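You operate a simulated robot arm through the tools that you are given. There is no shell and no other tool. Be economical: measure what you need, move in short steps, check, and stop when the job is done.

Carry out the task below with a simulated robot arm. There is one attempt and no reset: what you move stays moved.

Task
Test both harnesses on the bench; broken one in the red tray.
Fine: selector on WIRE, each plugged into the socket board, TEST once each; the sound one goes in the green tray.

It is judged by the outcome, as a careful person would: the job done as asked, and still so three seconds after it is handed in. It fails if anything else is knocked over, pushed out of place, dropped, spilled or broken.

Robot
A 7-joint arm with a two-finger parallel gripper, fixed in place. Base frame: the origin is at the foot of the arm, x ahead of it, y to its left, z up. Readings come in cm, degrees, newtons and seconds.
Its first joint turns from -66.0 to 66.0 degrees. Payload 2.5 kg.
Tool frame: the origin (TCP) lies between the finger pads and is the grasp point; the fingertips stand 2.3 cm ahead of it; z points along the fingers, y is the line along which they close. The gripper opens to 9.4 cm. The fingers are 3.8 cm wide and 1 cm thick; the gripper's body (5.4 by 9.6 cm) begins 3.9 cm behind the TCP.
Orientation is that of the tool frame in the base frame, as [roll, pitch, yaw] about the fixed x, y, z axes, in that order (R = Rz(yaw) Ry(pitch) Rx(roll)). With the fingers straight down and closing along the base's y, the tool's x points along the base's -x, its y along +y and its z along -z.

Tools
- The arm moves only by the tool send_rows. Its argument "steps" is a list of rows, each a list of 7 numbers: the shift along the base's x, y, z in cm, then the turn, a rotation vector about the base's x, y, z in degrees, then the finger opening in cm, from 0 to 9.4. In form: [[dx, dy, dz, rx, ry, rz, fingers], ...]. A call has 1 to 8 rows; each row shifts and turns the commanded pose from where the row before left it. Each row takes 0.2 s and may step no farther than 5 cm and 8.6 degrees from the row before; otherwise, or with a gripper value out of range, the whole call is refused. A pose out of reach is approached as far as the arm can. The call stops where the force on the tool passes 40 N (or 10 N more than at its start, if that is more) or the arm is blocked; 0.2 s more then pass. Each finger travels about 10.8 cm/s and halts on what it meets, pressing with about 32 N; the grip force reading is that of the motor and also rises with nothing between the fingers. The clock runs only during rows and for 0.2 s after the last one: add rows that do not move to give the fingers time. It gives the time, the measured TCP pose, the force on the tool (base axes), the opening and the grip force at its end, in the units of the frame above (readings bear some noise), and new pictures: "show" is both (left out), scene, wrist or none.
- Cameras (640 x 400 px; columns grow to the right, rows downward): "scene" is fixed at [10.05, -40.44, 53]; the picture's right is [0.93, -0.38, 0.00], its down [-0.26, -0.65, -0.71] and it looks along [0.27, 0.66, -0.70] (base axes); focal length 217 px, centre (320, 200). "wrist" rides on the gripper at [8.6, 1.6, -7.4] in the tool frame; the picture's right is [-0.18, 0.98, 0.00], its down [-0.58, -0.11, -0.81] and it looks along [-0.79, -0.15, 0.59] (tool axes); focal length 243 px, centre (320, 200). There is no depth. A picture from a camera that has moved, and an enlarged one, comes with that camera's place and axes in the base frame and with its lens.
- inspect(camera, box): a new picture of the part [left, top, right, bottom] of that camera's present view, enlarged. The clock stands still meanwhile.
- sign_off(): hands the job in; it is judged then, once.

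Go step by step. Nothing tells you positions but the pictures and the camera data: compare them with the known pose of the tool, close in by small moves and look again before you grip or let go. The budget is 120 turns and 200 pictures, counting those below and the enlarged ones. Unless the task says otherwise, let go and move clear before handing in, and close with one line.

The tools are called after "Request:" as name(argument=value, ...) on one line, values as JSON. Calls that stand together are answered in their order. send_rows: Moves the arm, as the interface text tells. Its arguments: {"type":"object","properties":{"steps":{"type":"array"},"show":{"type":"string","enum":["both","scene","wrist","none"]}},"required":["steps"]} The other tools are called the same way: inspect (camera, box) takes an enlarged picture of a part of a camera's view; sign_off () hands the job in.

At the start:

```text
time: 0.0
ee_pos: [31.04, 10.15, 35.53]
tcp_rot: [-179.9, 0.0, -180.0]
ft_force: [-0.4, 0.3, 1.0]
finger_gap: 9.4
grip_force: 0.0
```

scene: 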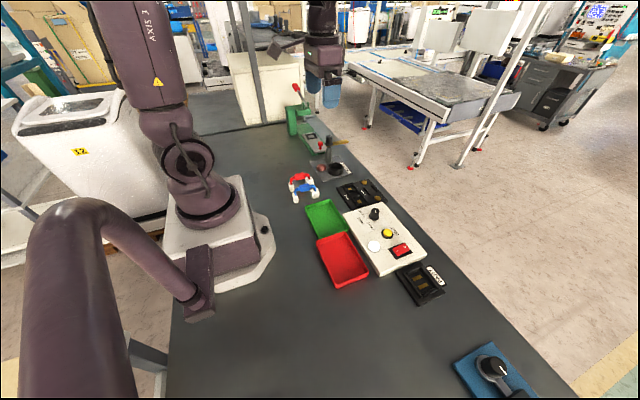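
wrist: 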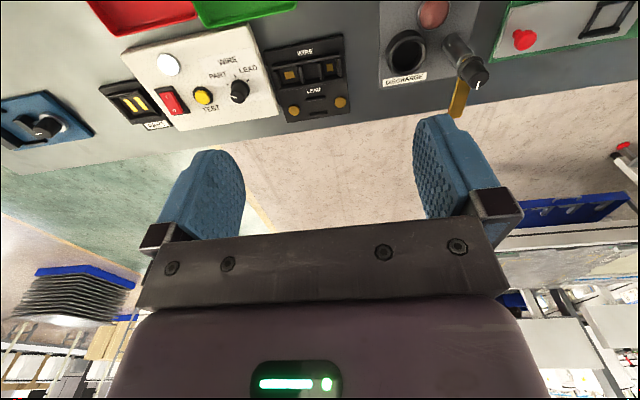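

The panel, trays and harnesses (red and blue) are in view. Triangulating from both cameras puts the bench near z≈0, not -46, so I will trust the pictures and look closer first.

Request:
inspect(camera="scene", box=[270, 150, 400, 231])

Request:
inspect(camera="scene", box=[300, 190, 460, 310])

Request:
inspect(camera="wrist", box=[80, 0, 400, 150])

```text
4.92 times, centred on (335, 190) of scene
camera zoom: at [10.05, -40.44, 53.0], right [0.93, -0.38, 0.0], down [-0.26, -0.65, -0.71], along [0.27, 0.66, -0.7], focal length 1066 px, centre (246, 247)
```

zoom: 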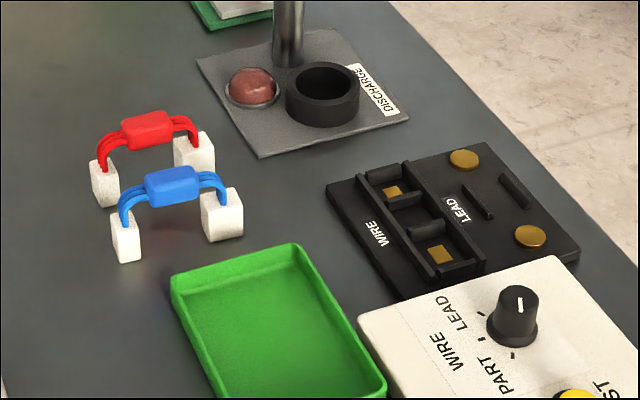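

```text
3.33 times, centred on (380, 250) of scene
camera zoom: at [10.05, -40.44, 53.0], right [0.93, -0.38, 0.0], down [-0.26, -0.65, -0.71], along [0.27, 0.66, -0.7], focal length 722 px, centre (120, 33)
```

zoom: 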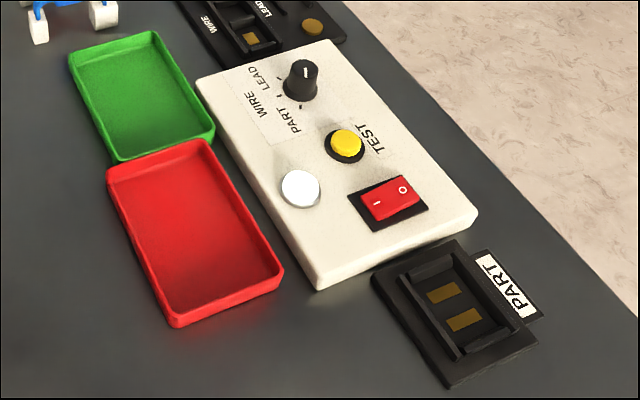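

```text
2.00 times, centred on (240, 75) of wrist
camera zoom: at [22.39, 11.78, 42.98], right [0.18, 0.98, 0.0], down [0.58, -0.11, 0.81], along [0.79, -0.15, -0.59], focal length 485 px, centre (480, 450)
```

zoom: 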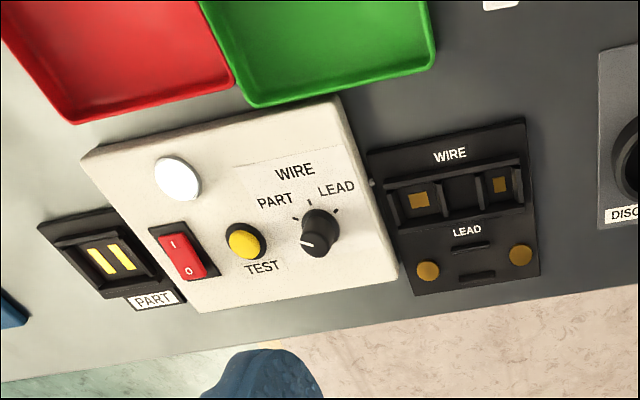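

Estimates: harnesses run along x at about (26, 12.4) and (26, 18); WIRE socket centred at about (42, 6.3), running along y; knob at about (42, -6) and TEST at about (42, -12.7). I'm moving above the panel for a closer look at the selector, lamp and power switch.

Request:
send_rows(steps=[[-0.8, -3, -2.8, 0, 0, 0, 9.4], [-0.8, -3, -2.8, 0, 0, 0, 9.4], [-0.8, -3, -2.8, 0, 0, 0, 9.4], [-0.8, -3, -2.8, 0, 0, 0, 9.4], [-0.8, -3, -2.8, 0, 0, 0, 9.4], [-0.8, -3, -2.8, 0, 0, 0, 9.4], [0, 0, 0, 0, 0, 0, 9.4]])

```text
time: 1.6
ee_pos: [26.29, -7.87, 18.82]
tcp_rot: [-179.9, 0.0, 180.0]
ft_force: [0.3, 0.3, 0.2]
finger_gap: 9.41
grip_force: 0.1
camera wrist: at [17.62, -6.22, 26.17], right [0.18, 0.98, 0.0], down [0.58, -0.11, 0.81], along [0.79, -0.15, -0.59], focal length 243 px, centre (320, 200)
```

scene: 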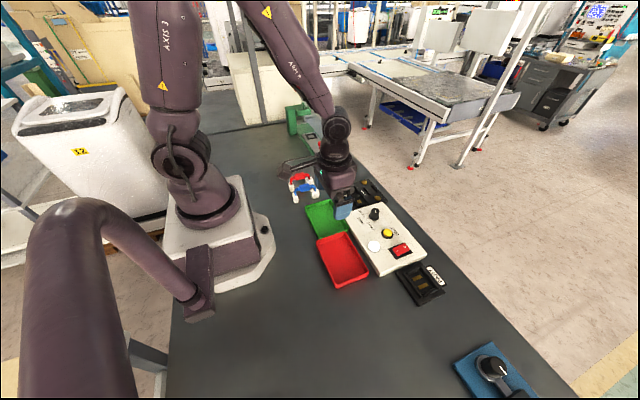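
wrist: 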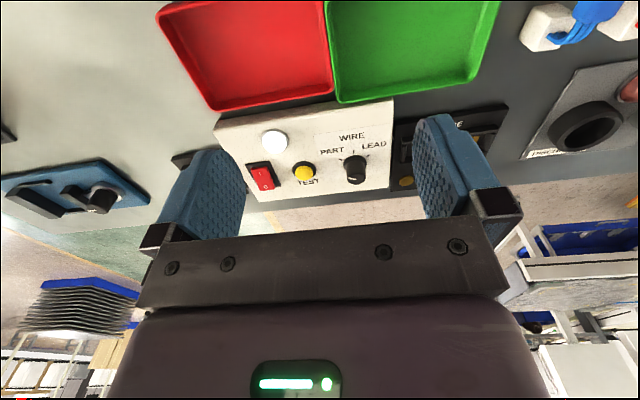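

Request:
inspect(camera="wrist", box=[220, 100, 400, 212])

Request:
inspect(camera="scene", box=[345, 195, 425, 270])

```text
3.56 times, centred on (310, 156) of wrist
camera zoom: at [17.62, -6.22, 26.17], right [0.18, 0.98, 0.0], down [0.58, -0.11, 0.81], along [0.79, -0.15, -0.59], focal length 863 px, centre (356, 356)
```

zoom: 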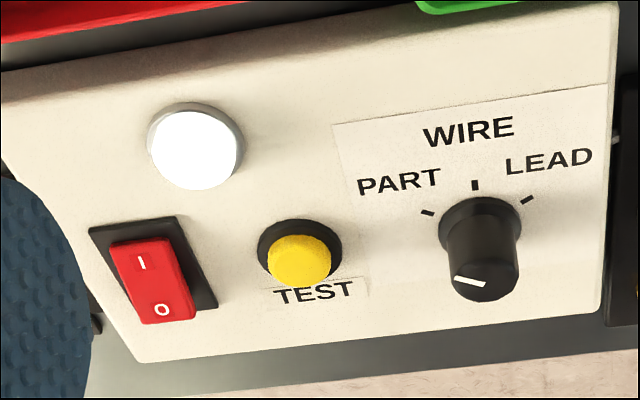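

```text
5.33 times, centred on (385, 232) of scene
camera zoom: at [10.05, -40.44, 53.0], right [0.93, -0.38, 0.0], down [-0.26, -0.65, -0.71], along [0.27, 0.66, -0.7], focal length 1155 px, centre (-27, 27)
```

zoom: 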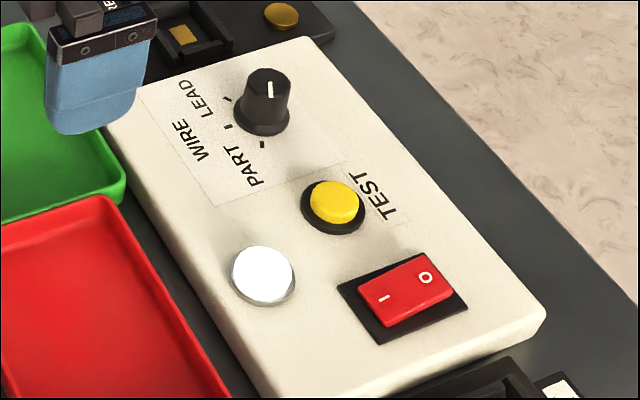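

The lamp is white, the rocker's I side looks pressed, and the selector pointer appears to be on PART, about 57° from WIRE. I'm moving over the knob, which I put at about (41.8, -6.1) with its top near z 5.6.

Request:
send_rows(steps=[[3.9, 0.45, -1.2, 0, 0, 0, 5], [3.9, 0.45, -1.2, 0, 0, 0, 5], [3.9, 0.45, -1.2, 0, 0, 0, 5], [3.8, 0.45, -1.2, 0, 0, 0, 5], [0, 0, 0, 0, 0, 0, 5]])

```text
time: 2.8
ee_pos: [41.82, -5.93, 14.02]
tcp_rot: [180.0, -0.1, -180.0]
ft_force: [0.2, 0.1, 0.4]
finger_gap: 4.99
grip_force: 0.1
camera wrist: at [33.14, -4.38, 21.39], right [0.18, 0.98, 0.0], down [0.58, -0.11, 0.81], along [0.79, -0.15, -0.59], focal length 243 px, centre (320, 200)
```

scene: 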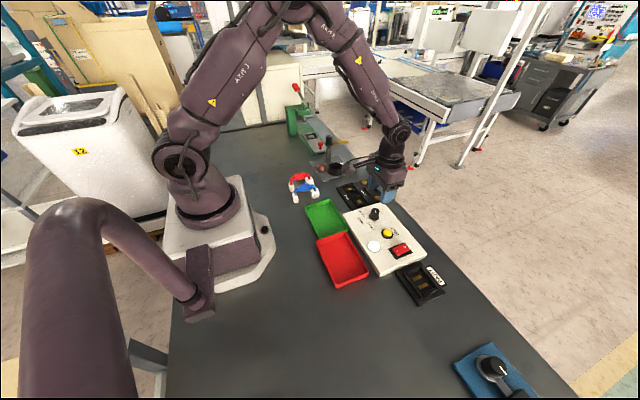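
wrist: 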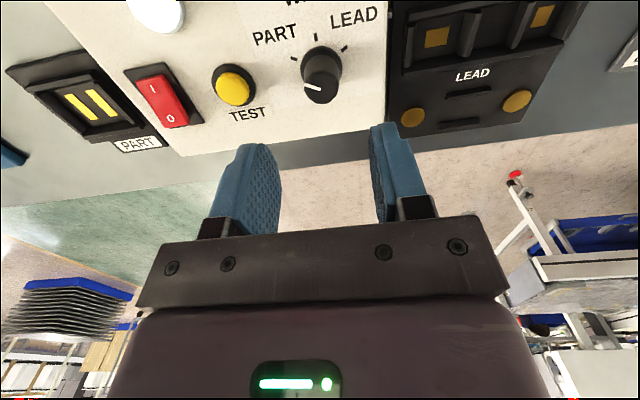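

Request:
inspect(camera="wrist", box=[120, 0, 400, 160])

```text
2.29 times, centred on (260, 80) of wrist
camera zoom: at [33.14, -4.38, 21.39], right [0.18, 0.98, 0.0], down [0.58, -0.11, 0.81], along [0.79, -0.15, -0.59], focal length 555 px, centre (457, 474)
```

zoom: 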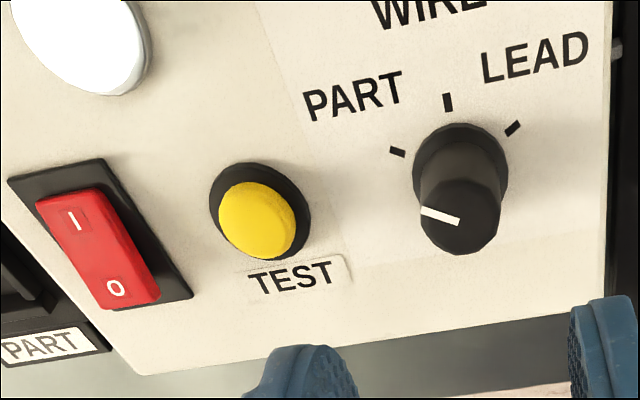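

The reach is fine, the knob lies straight below the TCP and its pointer is on PART. I'll descend around it with a +28° pre-turn and grip it.

Request:
send_rows(steps=[[0, 0, -2, 0, 0, 7, 5], [0, 0, -2, 0, 0, 7, 5], [0, 0, -2, 0, 0, 7, 5], [0, 0, -1.8, 0, 0, 7, 5], [0, 0, 0, 0, 0, 0, 5], [0, 0, 0, 0, 0, 0, 2], [0, 0, 0, 0, 0, 0, 2], [0, 0, 0, 0, 0, 0, 2]])

```text
time: 4.6
ee_pos: [41.85, -6.02, 6.18]
tcp_rot: [-179.9, 0.1, -151.9]
ft_force: [6.9, -2.8, -6.7]
finger_gap: 2.56
grip_force: 45.1
camera wrist: at [33.35, -8.68, 13.56], right [-0.3, 0.95, 0.0], down [0.56, 0.18, 0.81], along [0.77, 0.24, -0.59], focal length 243 px, centre (320, 200)
```

scene: 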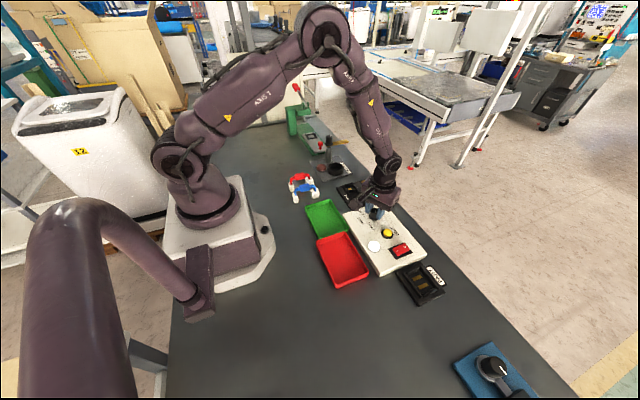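
wrist: 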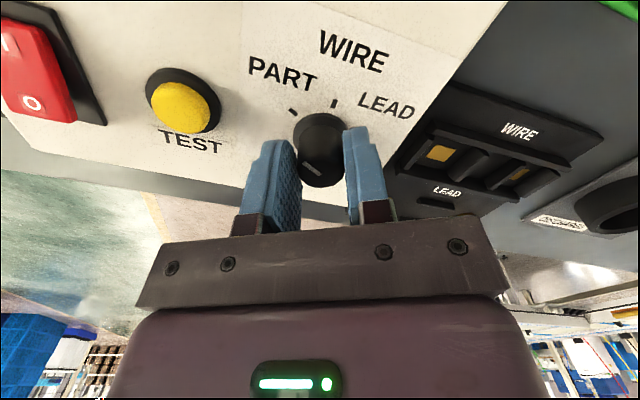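

The knob is gripped (2.56 cm). I'm turning it about -56°, clockwise seen from above, toward WIRE.

Request:
send_rows(steps=[[0, 0, 0, 0, 0, -8, 2], [0, 0, 0, 0, 0, -8, 2], [0, 0, 0, 0, 0, -8, 2], [0, 0, 0, 0, 0, -8, 2], [0, 0, 0, 0, 0, -8, 2], [0, 0, 0, 0, 0, -8, 2], [0, 0, 0, 0, 0, -7, 2], [0, 0, 0, 0, 0, 0, 2]])

```text
time: 6.4
ee_pos: [41.77, -5.77, 6.2]
tcp_rot: [179.8, -0.1, 152.9]
ft_force: [4.9, 19.4, -5.6]
finger_gap: 2.56
grip_force: 45.6
camera wrist: at [34.79, -0.48, 13.59], right [0.61, 0.79, 0.0], down [0.47, -0.36, 0.81], along [0.64, -0.49, -0.59], focal length 243 px, centre (320, 200)
```

scene: 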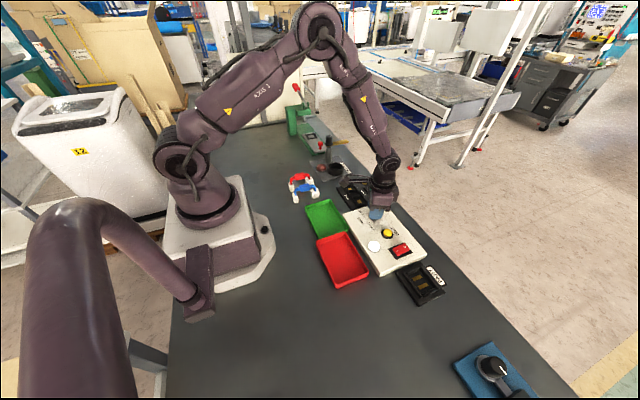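
wrist: 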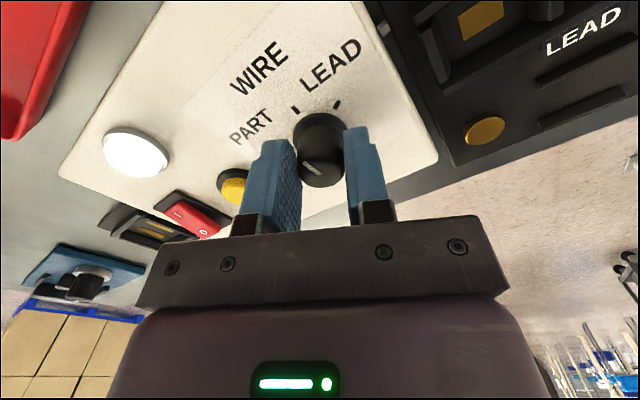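

Request:
send_rows(steps=[[0, 0, 0, 0, 0, 0, 5], [0, 0, 0, 0, 0, 0, 5], [0, 0, 3, 0, 0, 7, 5], [0, 0, 3, 0, 0, 7, 5], [0, 0, 2, 0, 0, 7, 5], [0, 0, 0, 0, 0, 6, 5], [0, 0, 0, 0, 0, 0, 5]])

Request:
inspect(camera="wrist", box=[120, 0, 400, 160])

```text
time: 8.0
ee_pos: [41.7, -6.01, 14.15]
tcp_rot: [-179.9, 0.0, -179.8]
ft_force: [0.9, -0.1, 0.5]
finger_gap: 5.0
grip_force: 0.1
camera wrist: at [33.07, -4.46, 21.58], right [0.18, 0.98, 0.0], down [0.58, -0.11, 0.81], along [0.79, -0.15, -0.59], focal length 243 px, centre (320, 200)
```

scene: 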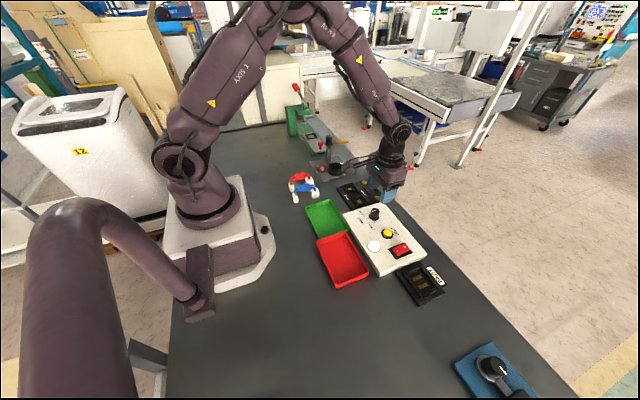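
wrist: 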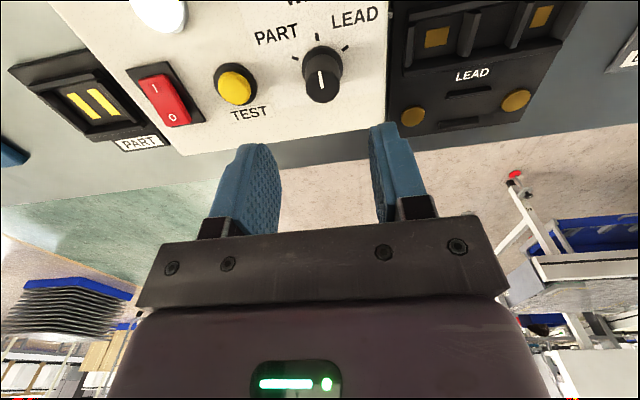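

```text
2.29 times, centred on (260, 80) of wrist
camera zoom: at [33.07, -4.46, 21.58], right [0.18, 0.98, 0.0], down [0.58, -0.11, 0.81], along [0.79, -0.15, -0.59], focal length 555 px, centre (457, 474)
```

zoom: 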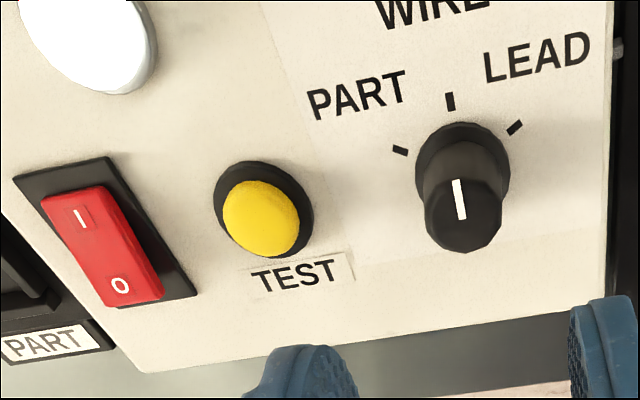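

The selector is on WIRE. Next I go above the blue harness at about (26, 12.4).

Request:
send_rows(steps=[[-2.6, 3.07, 0.4, 0, 0, 0, 5], [-2.6, 3.07, 0.4, 0, 0, 0, 5], [-2.6, 3.07, 0.4, 0, 0, 0, 5], [-2.6, 3.07, 0.4, 0, 0, 0, 5], [-2.6, 3.07, 0.4, 0, 0, 0, 5], [-2.6, 3.07, 0, 0, 0, 0, 5], [0, 0, 0, 0, 0, 0, 5]])

Request:
inspect(camera="wrist", box=[220, 0, 440, 140])

Request:
inspect(camera="scene", box=[270, 150, 400, 231])

```text
time: 9.6
ee_pos: [26.13, 12.32, 16.11]
tcp_rot: [180.0, 0.1, 179.9]
ft_force: [-0.1, 0.0, -0.3]
finger_gap: 4.99
grip_force: 0.0
camera wrist: at [17.44, 13.94, 23.56], right [0.19, 0.98, 0.0], down [0.58, -0.11, 0.81], along [0.79, -0.15, -0.59], focal length 243 px, centre (320, 200)
```

scene: 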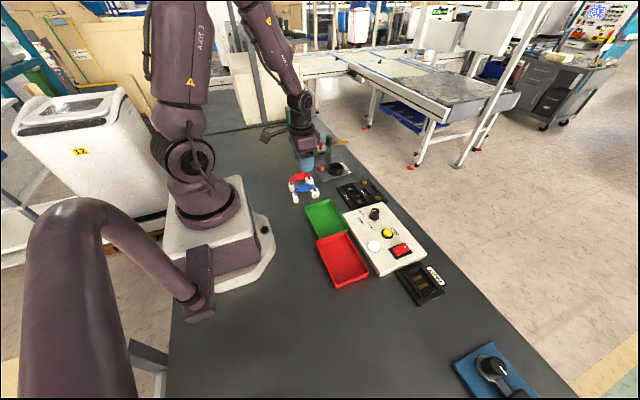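
wrist: 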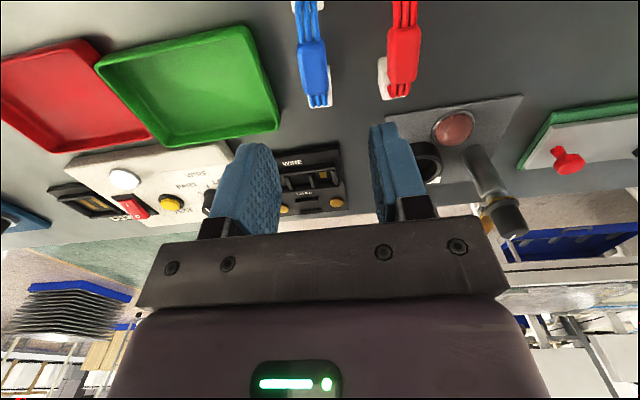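

```text
2.86 times, centred on (330, 70) of wrist
camera zoom: at [17.44, 13.94, 23.56], right [0.19, 0.98, 0.0], down [0.58, -0.11, 0.81], along [0.79, -0.15, -0.59], focal length 693 px, centre (291, 571)
```

zoom: 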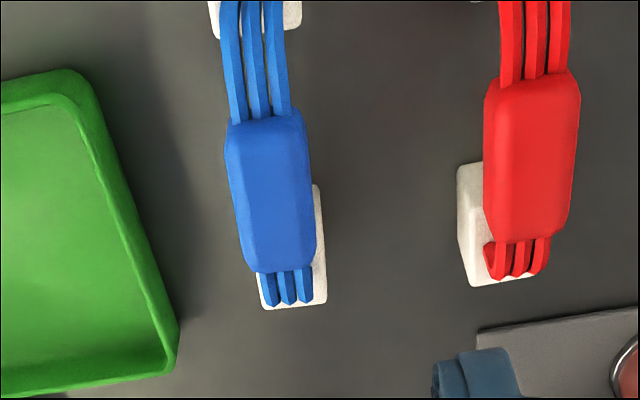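

```text
4.92 times, centred on (335, 190) of scene
camera zoom: at [10.05, -40.44, 53.0], right [0.93, -0.38, 0.0], down [-0.26, -0.65, -0.71], along [0.27, 0.66, -0.7], focal length 1066 px, centre (246, 247)
```

zoom: 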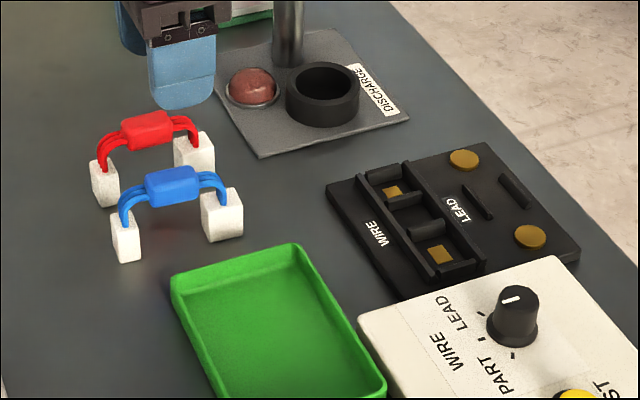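

Request:
inspect(camera="scene", box=[334, 176, 390, 211])

Request:
inspect(camera="scene", box=[284, 168, 324, 206])

```text
11.43 times, centred on (362, 194) of scene
camera zoom: at [10.05, -40.44, 53.0], right [0.93, -0.38, 0.0], down [-0.26, -0.65, -0.71], along [0.27, 0.66, -0.7], focal length 2476 px, centre (-160, 274)
```

zoom: 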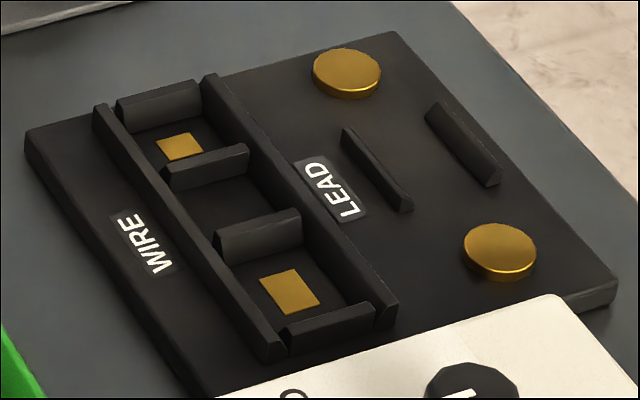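

```text
10.53 times, centred on (304, 187) of scene
camera zoom: at [10.05, -40.44, 53.0], right [0.93, -0.38, 0.0], down [-0.26, -0.65, -0.71], along [0.27, 0.66, -0.7], focal length 2280 px, centre (488, 337)
```

zoom: 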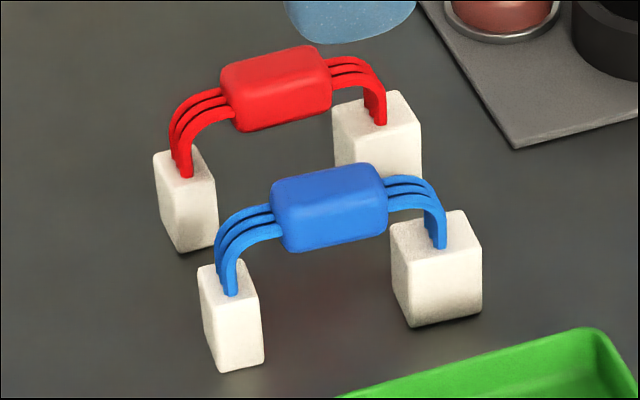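

The socket is keyed: the large slot is at y≈2.9 and the small slot at y≈9.9. The large plug is on the +x end of each harness, so a -90° turn is needed. I'm descending on the blue body at about (25.9, 11.8).

Request:
send_rows(steps=[[-0.15, -0.5, -2.5, 0, 0, -4, 4.5], [0, 0, -2.5, 0, 0, 0, 4.5], [0, 0, -2, 0, 0, 0, 4.5], [0, 0, 0, 0, 0, 0, 4.5]])

Request:
inspect(camera="scene", box=[270, 150, 340, 210])

```text
time: 10.6
ee_pos: [25.95, 11.79, 9.19]
tcp_rot: [-179.9, 0.0, 175.9]
ft_force: [-1.0, 1.0, 1.2]
finger_gap: 4.49
grip_force: 0.0
camera wrist: at [17.44, 14.1, 16.54], right [0.25, 0.97, 0.0], down [0.57, -0.15, 0.81], along [0.78, -0.2, -0.59], focal length 243 px, centre (320, 200)
```

scene: 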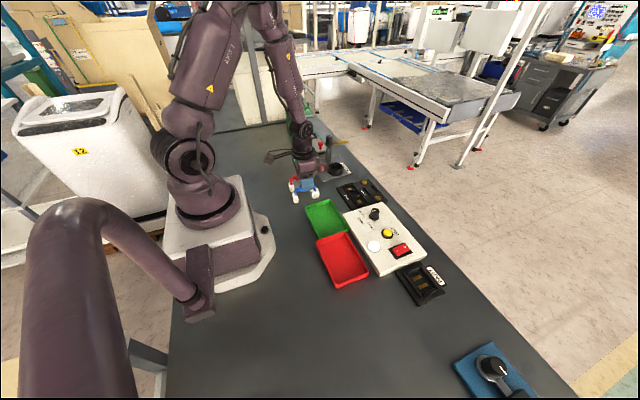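
wrist: 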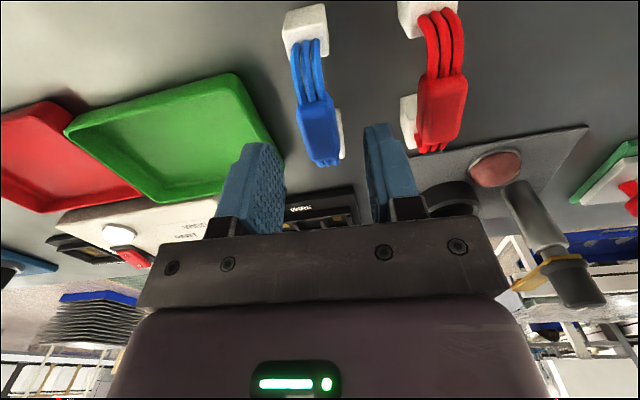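

```text
6.67 times, centred on (305, 180) of scene
camera zoom: at [10.05, -40.44, 53.0], right [0.93, -0.38, 0.0], down [-0.26, -0.65, -0.71], along [0.27, 0.66, -0.7], focal length 1444 px, centre (420, 333)
```

zoom: 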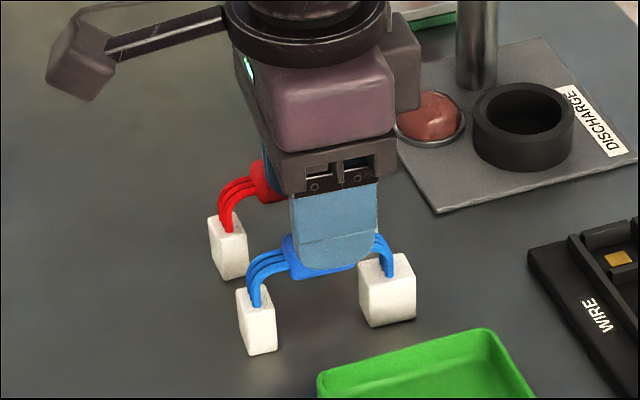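

Request:
send_rows(steps=[[-0.2, 0.05, -2.2, 0, 0, 0, 4.5], [0, 0, -2.1, 0, 0, 0, 4.5], [0, 0, 0, 0, 0, 0, 4.5]])

Request:
inspect(camera="wrist", box=[220, 40, 440, 220])

Request:
inspect(camera="scene", box=[270, 150, 340, 210])

```text
time: 11.4
ee_pos: [25.79, 11.88, 4.83]
tcp_rot: [180.0, 0.1, 175.9]
ft_force: [-0.4, 0.4, -0.7]
finger_gap: 4.5
grip_force: 0.1
camera wrist: at [17.24, 14.17, 12.22], right [0.25, 0.97, 0.0], down [0.57, -0.15, 0.81], along [0.78, -0.2, -0.59], focal length 243 px, centre (320, 200)
```

scene: 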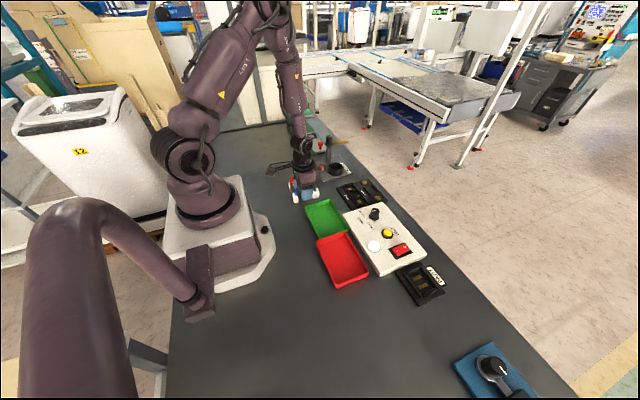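
wrist: 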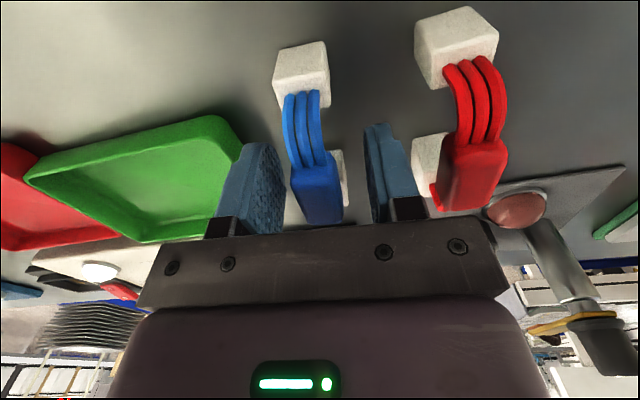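

```text
2.22 times, centred on (330, 130) of wrist
camera zoom: at [17.24, 14.17, 12.22], right [0.25, 0.97, 0.0], down [0.57, -0.15, 0.81], along [0.78, -0.2, -0.59], focal length 539 px, centre (298, 356)
```

zoom: 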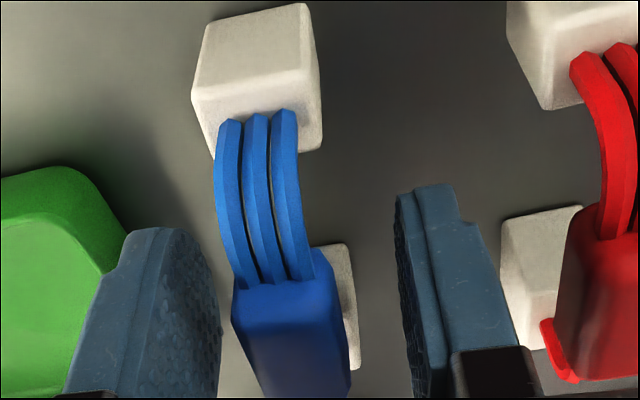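

```text
6.67 times, centred on (305, 180) of scene
camera zoom: at [10.05, -40.44, 53.0], right [0.93, -0.38, 0.0], down [-0.26, -0.65, -0.71], along [0.27, 0.66, -0.7], focal length 1444 px, centre (420, 333)
```

zoom: 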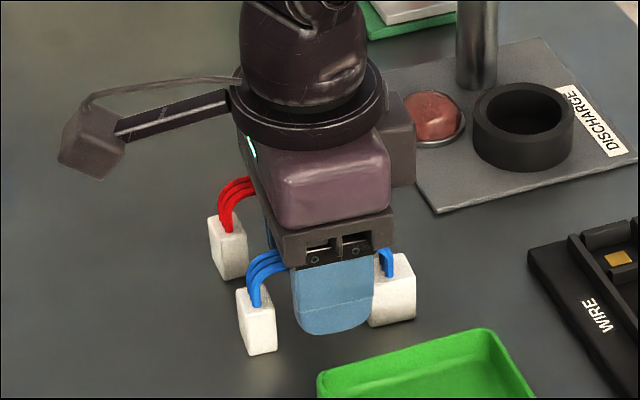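

The fingers straddle the blue body with both plugs clear. I'll nudge slightly in -y and close.

Request:
send_rows(steps=[[0, -0.2, 0, 0, 0, 0, 4.5], [0, 0, 0, 0, 0, 0, 3], [0, 0, 0, 0, 0, 0, 2], [0, 0, 0, 0, 0, 0, 1], [0, 0, 0, 0, 0, 0, 1]])

```text
time: 12.6
ee_pos: [25.76, 11.8, 4.82]
tcp_rot: [-179.9, 0.0, 175.9]
ft_force: [0.1, 0.2, 0.9]
finger_gap: 1.95
grip_force: 32.2
camera wrist: at [17.23, 13.96, 12.26], right [0.25, 0.97, 0.0], down [0.57, -0.15, 0.81], along [0.78, -0.2, -0.59], focal length 243 px, centre (320, 200)
```

scene: 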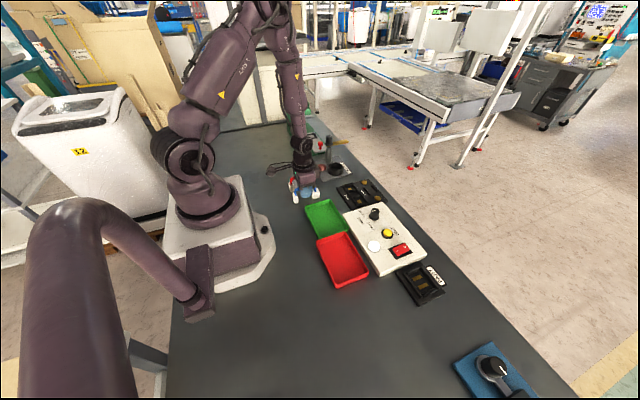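
wrist: 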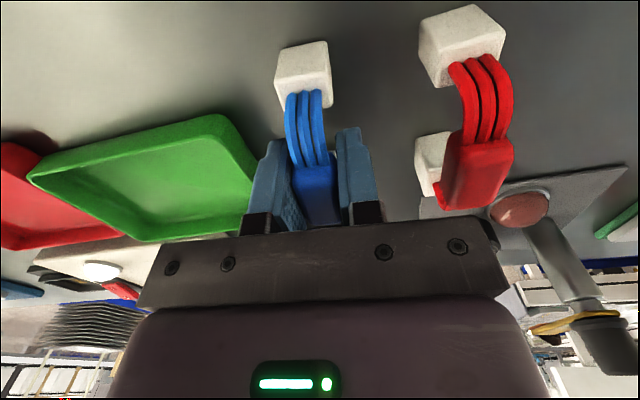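

Gripped at 1.95 cm. I'm lifting, then rotating -86° while travelling toward the socket.

Request:
send_rows(steps=[[0, 0, 3, 0, 0, 0, 1], [0, 0, 3.2, 0, 0, 0, 1], [0, 0, 3, 0, 0, 0, 1], [1.5, -0.5, 0, 0, 0, -8.6, 1], [1.5, -0.5, 0, 0, 0, -8.6, 1], [1.5, -0.5, 0, 0, 0, -8.6, 1], [1.5, -0.5, 0, 0, 0, -8.6, 1], [1.5, -0.5, 0, 0, 0, -8.6, 1]], show="wrist")

Request:
send_rows(steps=[[1.75, -0.58, 0, 0, 0, -8.6, 1], [1.75, -0.58, 0, 0, 0, -8.6, 1], [1.75, -0.58, 0, 0, 0, -8.6, 1], [1.75, -0.58, 0, 0, 0, -8.6, 1], [1.75, -0.58, 0, 0, 0, -8.6, 1], [0, 0, 0, 0, 0, 0, 1]])

Request:
inspect(camera="scene", box=[320, 130, 420, 220])

```text
time: 14.4
ee_pos: [33.33, 9.2, 13.99]
tcp_rot: [180.0, 0.0, 132.8]
ft_force: [-0.3, -0.1, -0.7]
finger_gap: 1.95
grip_force: 31.9
camera wrist: at [28.63, 16.64, 21.51], right [0.85, 0.53, 0.0], down [0.32, -0.5, 0.81], along [0.43, -0.68, -0.59], focal length 243 px, centre (320, 200)
```

wrist: 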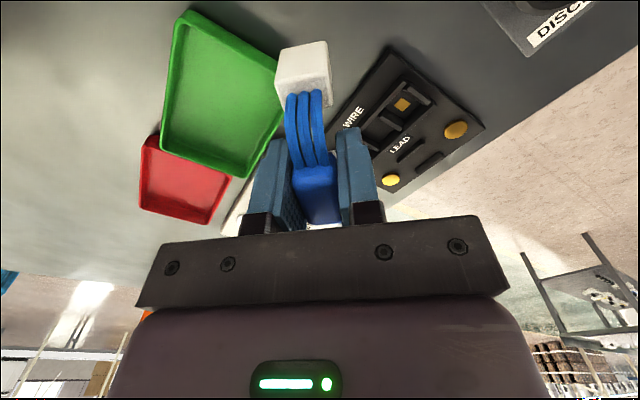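

```text
time: 15.8
ee_pos: [41.99, 6.16, 14.16]
tcp_rot: [180.0, 0.0, 89.8]
ft_force: [0.2, 0.6, -0.4]
finger_gap: 1.92
grip_force: 31.7
camera wrist: at [43.7, 14.87, 21.53], right [0.98, -0.19, 0.0], down [-0.11, -0.58, 0.81], along [-0.15, -0.79, -0.59], focal length 243 px, centre (320, 200)
```

scene: 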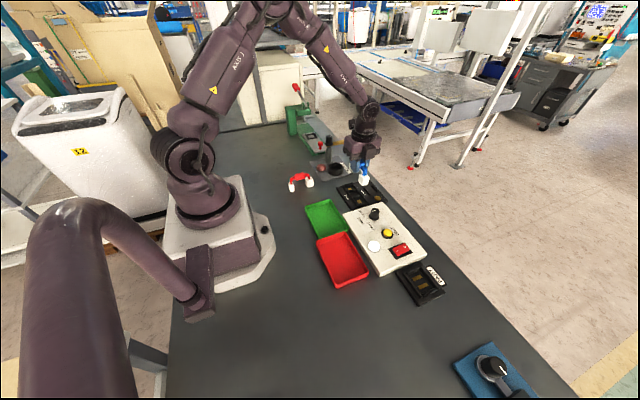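
wrist: 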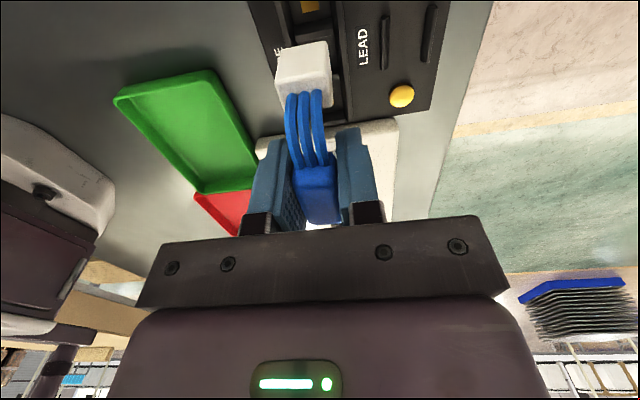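

```text
4.44 times, centred on (370, 175) of scene
camera zoom: at [10.05, -40.44, 53.0], right [0.93, -0.38, 0.0], down [-0.26, -0.65, -0.71], along [0.27, 0.66, -0.7], focal length 963 px, centre (98, 311)
```

zoom: 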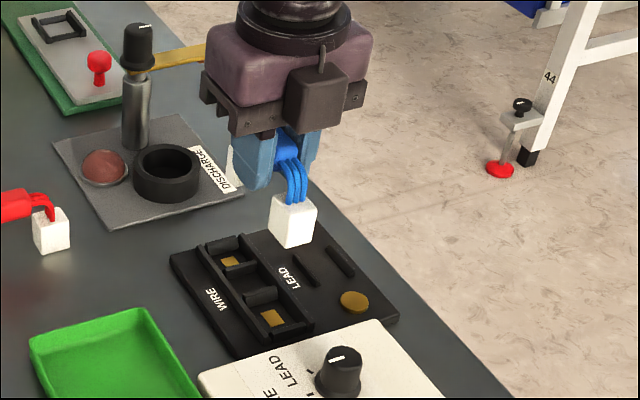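

Request:
inspect(camera="wrist", box=[240, 0, 440, 125])

Request:
inspect(camera="scene", box=[352, 150, 402, 210])

```text
3.20 times, centred on (340, 62) of wrist
camera zoom: at [43.7, 14.87, 21.53], right [0.98, -0.19, 0.0], down [-0.11, -0.58, 0.81], along [-0.15, -0.79, -0.59], focal length 776 px, centre (256, 640)
```

zoom: 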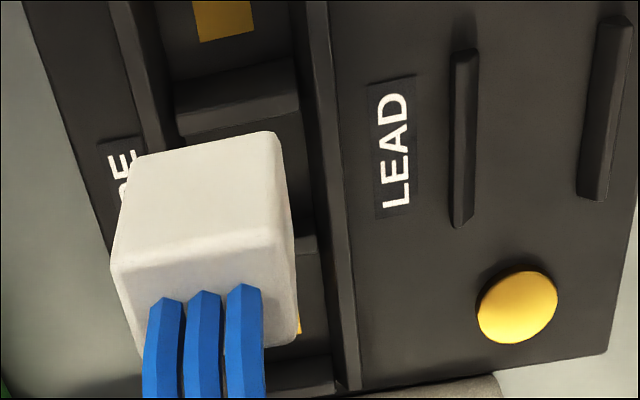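

```text
6.67 times, centred on (377, 180) of scene
camera zoom: at [10.05, -40.44, 53.0], right [0.93, -0.38, 0.0], down [-0.26, -0.65, -0.71], along [0.27, 0.66, -0.7], focal length 1444 px, centre (-60, 333)
```

zoom: 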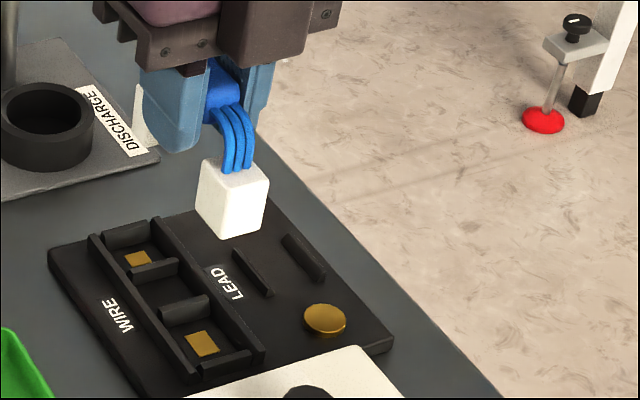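

The harness is held straight and the plug ends line up with the slots. I'm shifting slightly (-0.15, +0.4) and descending to just above the socket walls.

Request:
send_rows(steps=[[-0.15, 0.4, -2.2, 0, 0, 0, 1], [0, 0, -2.2, 0, 0, 0, 1], [0, 0, -2, 0, 0, 0, 1], [0, 0, 0, 0, 0, 0, 1]])

Request:
inspect(camera="wrist", box=[240, 0, 440, 125])

Request:
inspect(camera="scene", box=[332, 162, 392, 216])

```text
time: 16.8
ee_pos: [41.9, 6.72, 7.52]
tcp_rot: [-180.0, -0.1, 90.1]
ft_force: [-0.8, 0.6, -0.5]
finger_gap: 1.95
grip_force: 32.1
camera wrist: at [43.5, 15.32, 15.07], right [0.98, -0.18, 0.0], down [-0.11, -0.58, 0.81], along [-0.15, -0.79, -0.59], focal length 243 px, centre (320, 200)
```

scene: 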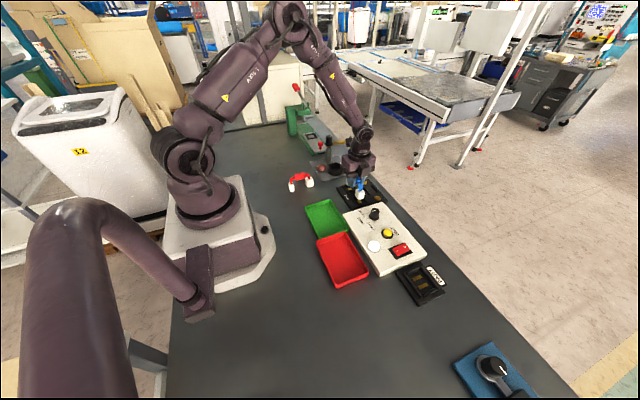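
wrist: 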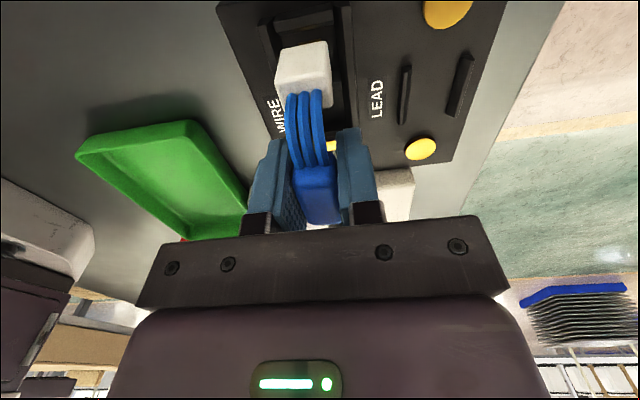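

```text
3.20 times, centred on (340, 62) of wrist
camera zoom: at [43.5, 15.32, 15.07], right [0.98, -0.18, 0.0], down [-0.11, -0.58, 0.81], along [-0.15, -0.79, -0.59], focal length 776 px, centre (256, 640)
```

zoom: 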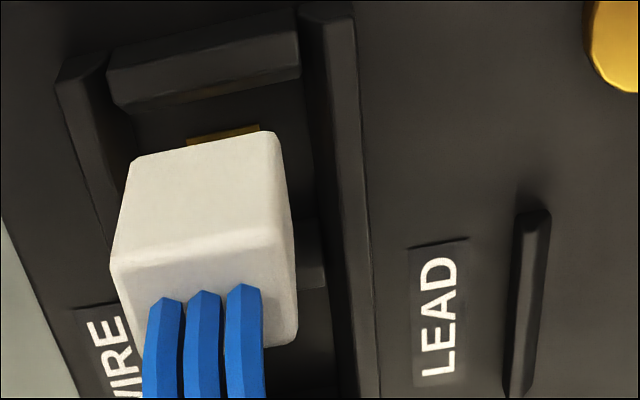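

```text
7.41 times, centred on (362, 189) of scene
camera zoom: at [10.05, -40.44, 53.0], right [0.93, -0.38, 0.0], down [-0.26, -0.65, -0.71], along [0.27, 0.66, -0.7], focal length 1605 px, centre (9, 282)
```

zoom: 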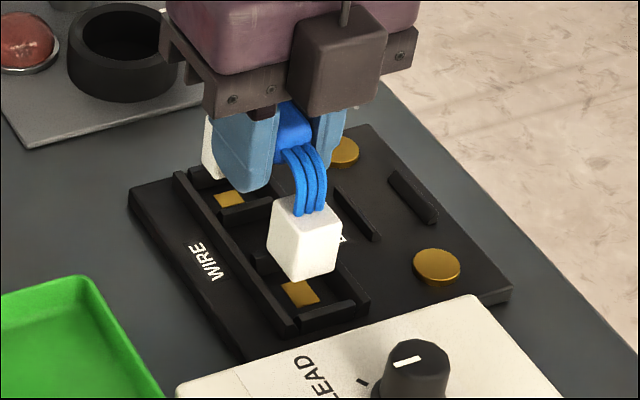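

The plug is 2 cm wide and the slot about 2.9 cm, and it's centred to within 1–2 mm. I'm shifting -0.12 in y and lowering in small steps.

Request:
send_rows(steps=[[0.05, -0.12, -0.5, 0, 0, 0, 1], [0, 0, -0.5, 0, 0, 0, 1], [0, 0, -0.4, 0, 0, 0, 1], [0, 0, 0, 0, 0, 0, 1]])

Request:
inspect(camera="wrist", box=[240, 0, 440, 125])

Request:
inspect(camera="scene", box=[332, 162, 392, 216])

```text
time: 17.8
ee_pos: [41.96, 6.71, 6.16]
tcp_rot: [-180.0, 0.1, 90.0]
ft_force: [0.1, -0.3, -0.2]
finger_gap: 1.96
grip_force: 32.1
camera wrist: at [43.6, 15.25, 13.7], right [0.98, -0.18, 0.0], down [-0.11, -0.58, 0.81], along [-0.15, -0.79, -0.59], focal length 243 px, centre (320, 200)
```

scene: 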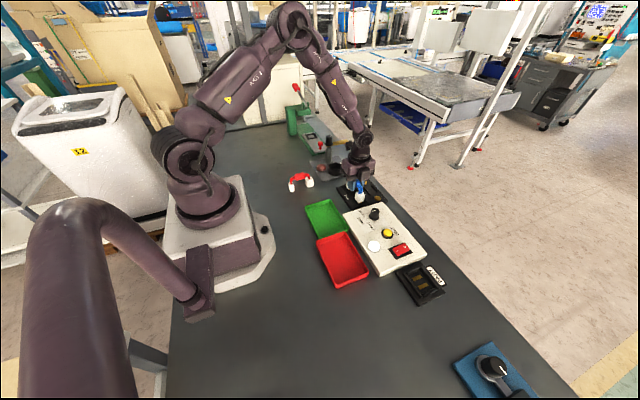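
wrist: 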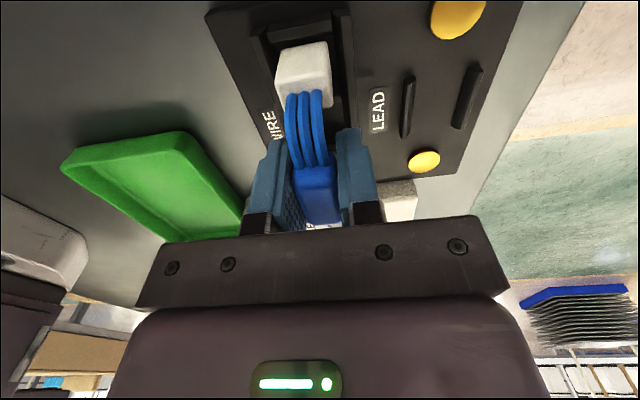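

```text
3.20 times, centred on (340, 62) of wrist
camera zoom: at [43.6, 15.25, 13.7], right [0.98, -0.18, 0.0], down [-0.11, -0.58, 0.81], along [-0.15, -0.79, -0.59], focal length 776 px, centre (256, 640)
```

zoom: 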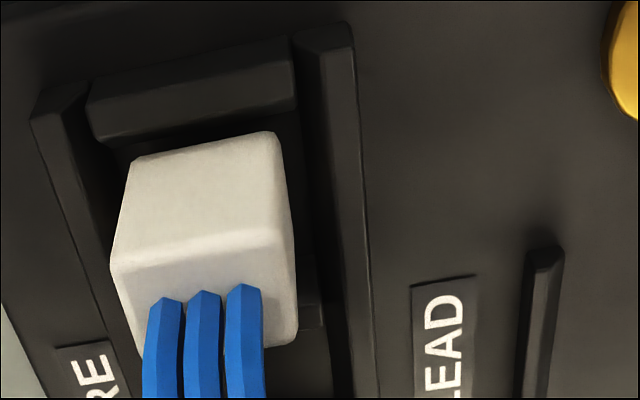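

```text
7.41 times, centred on (362, 189) of scene
camera zoom: at [10.05, -40.44, 53.0], right [0.93, -0.38, 0.0], down [-0.26, -0.65, -0.71], along [0.27, 0.66, -0.7], focal length 1605 px, centre (9, 282)
```

zoom: 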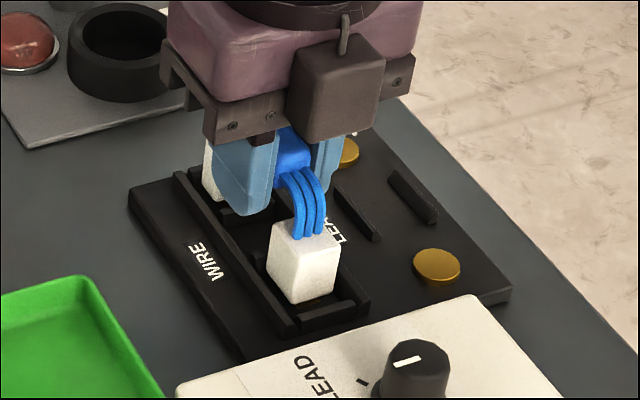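

Request:
send_rows(steps=[[0, 0, -0.3, 0, 0, 0, 1], [0, 0, -0.3, 0, 0, 0, 1], [0, 0, 0, 0, 0, 0, 1]])

Request:
inspect(camera="wrist", box=[240, 0, 440, 125])

Request:
inspect(camera="scene", box=[332, 162, 392, 216])

```text
time: 18.6
ee_pos: [42.01, 6.59, 5.74]
tcp_rot: [179.9, 0.0, 90.0]
ft_force: [-6.2, -0.3, 17.1]
finger_gap: 1.94
grip_force: 31.7
camera wrist: at [43.62, 15.23, 13.2], right [0.98, -0.18, 0.0], down [-0.11, -0.58, 0.81], along [-0.15, -0.79, -0.59], focal length 243 px, centre (320, 200)
```

scene: 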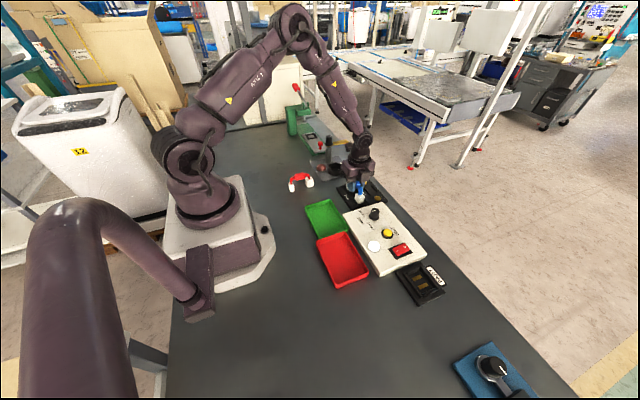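
wrist: 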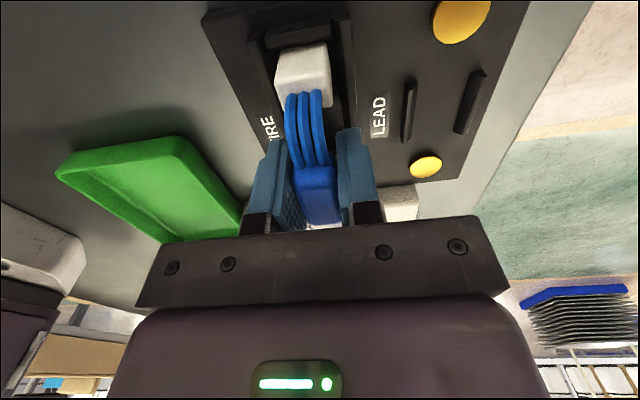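

```text
3.20 times, centred on (340, 62) of wrist
camera zoom: at [43.62, 15.23, 13.2], right [0.98, -0.18, 0.0], down [-0.11, -0.58, 0.81], along [-0.15, -0.79, -0.59], focal length 776 px, centre (256, 640)
```

zoom: 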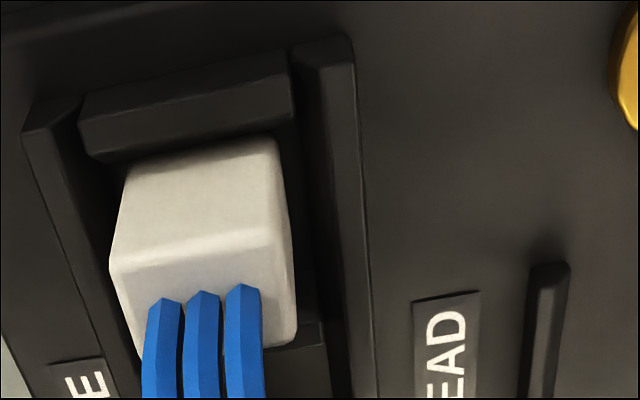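

```text
7.41 times, centred on (362, 189) of scene
camera zoom: at [10.04, -40.44, 53.0], right [0.93, -0.38, 0.0], down [-0.26, -0.65, -0.71], along [0.27, 0.66, -0.7], focal length 1605 px, centre (9, 282)
```

zoom: 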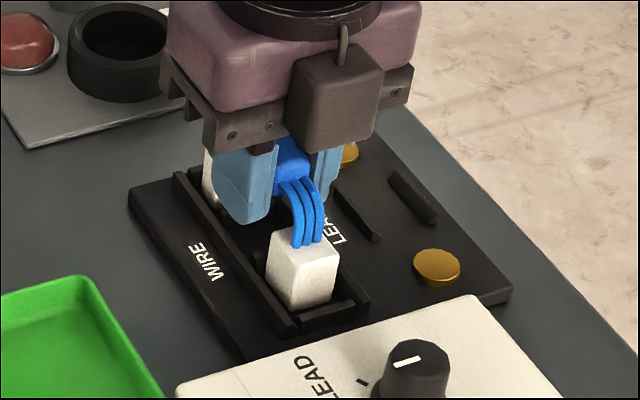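

Contact came at TCP z 5.74 with both plugs inside the pockets. I'm releasing and rising.

Request:
send_rows(steps=[[0, 0, 0.15, 0, 0, 0, 1], [0, 0, 0, 0, 0, 0, 3], [0, 0, 0, 0, 0, 0, 4], [0, 0, 0, 0, 0, 0, 4], [0, 0, 2.5, 0, 0, 0, 4], [0, 0, 3, 0, 0, 0, 4], [0, 0, 2, 0, 0, 0, 4]])

Request:
inspect(camera="wrist", box=[200, 0, 440, 150])

Request:
inspect(camera="scene", box=[332, 162, 392, 216])

```text
time: 20.2
ee_pos: [41.92, 6.73, 13.29]
tcp_rot: [179.9, 0.0, 90.0]
ft_force: [0.3, -0.3, 0.6]
finger_gap: 3.99
grip_force: 0.0
camera wrist: at [43.56, 15.32, 20.73], right [0.98, -0.18, 0.0], down [-0.11, -0.58, 0.81], along [-0.15, -0.79, -0.59], focal length 243 px, centre (320, 200)
```

scene: 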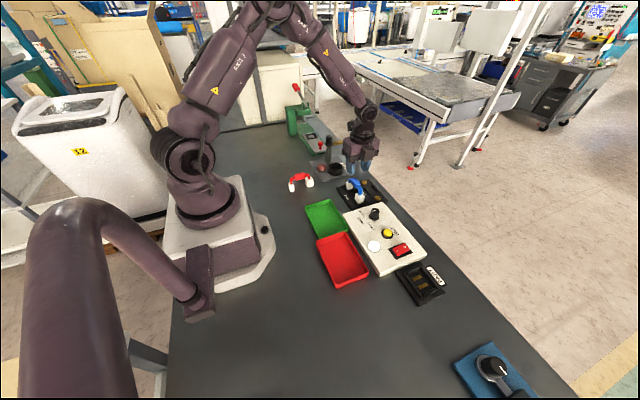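
wrist: 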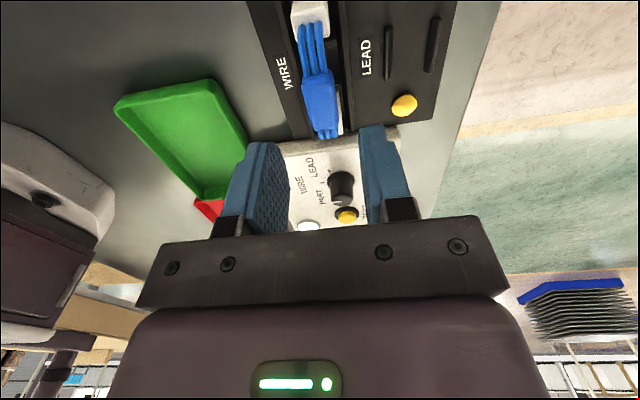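

```text
2.67 times, centred on (320, 75) of wrist
camera zoom: at [43.56, 15.32, 20.73], right [0.98, -0.18, 0.0], down [-0.11, -0.58, 0.81], along [-0.15, -0.79, -0.59], focal length 647 px, centre (320, 533)
```

zoom: 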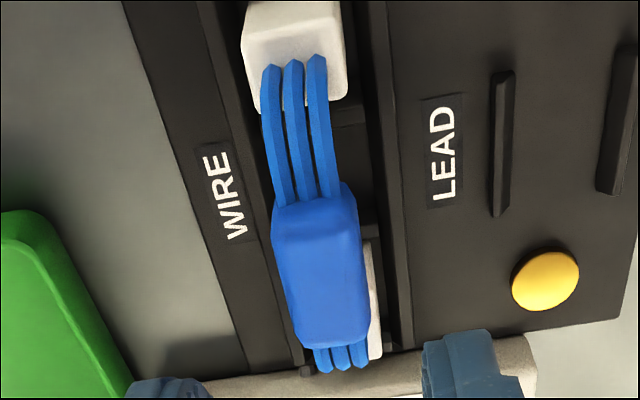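

```text
7.41 times, centred on (362, 189) of scene
camera zoom: at [10.05, -40.44, 53.0], right [0.93, -0.38, 0.0], down [-0.26, -0.65, -0.71], along [0.27, 0.66, -0.7], focal length 1605 px, centre (9, 282)
```

zoom: 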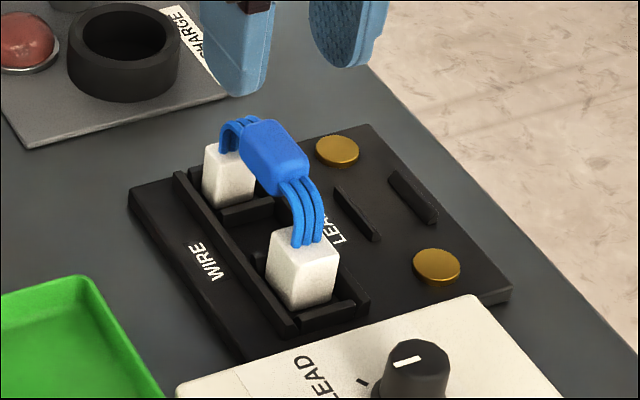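

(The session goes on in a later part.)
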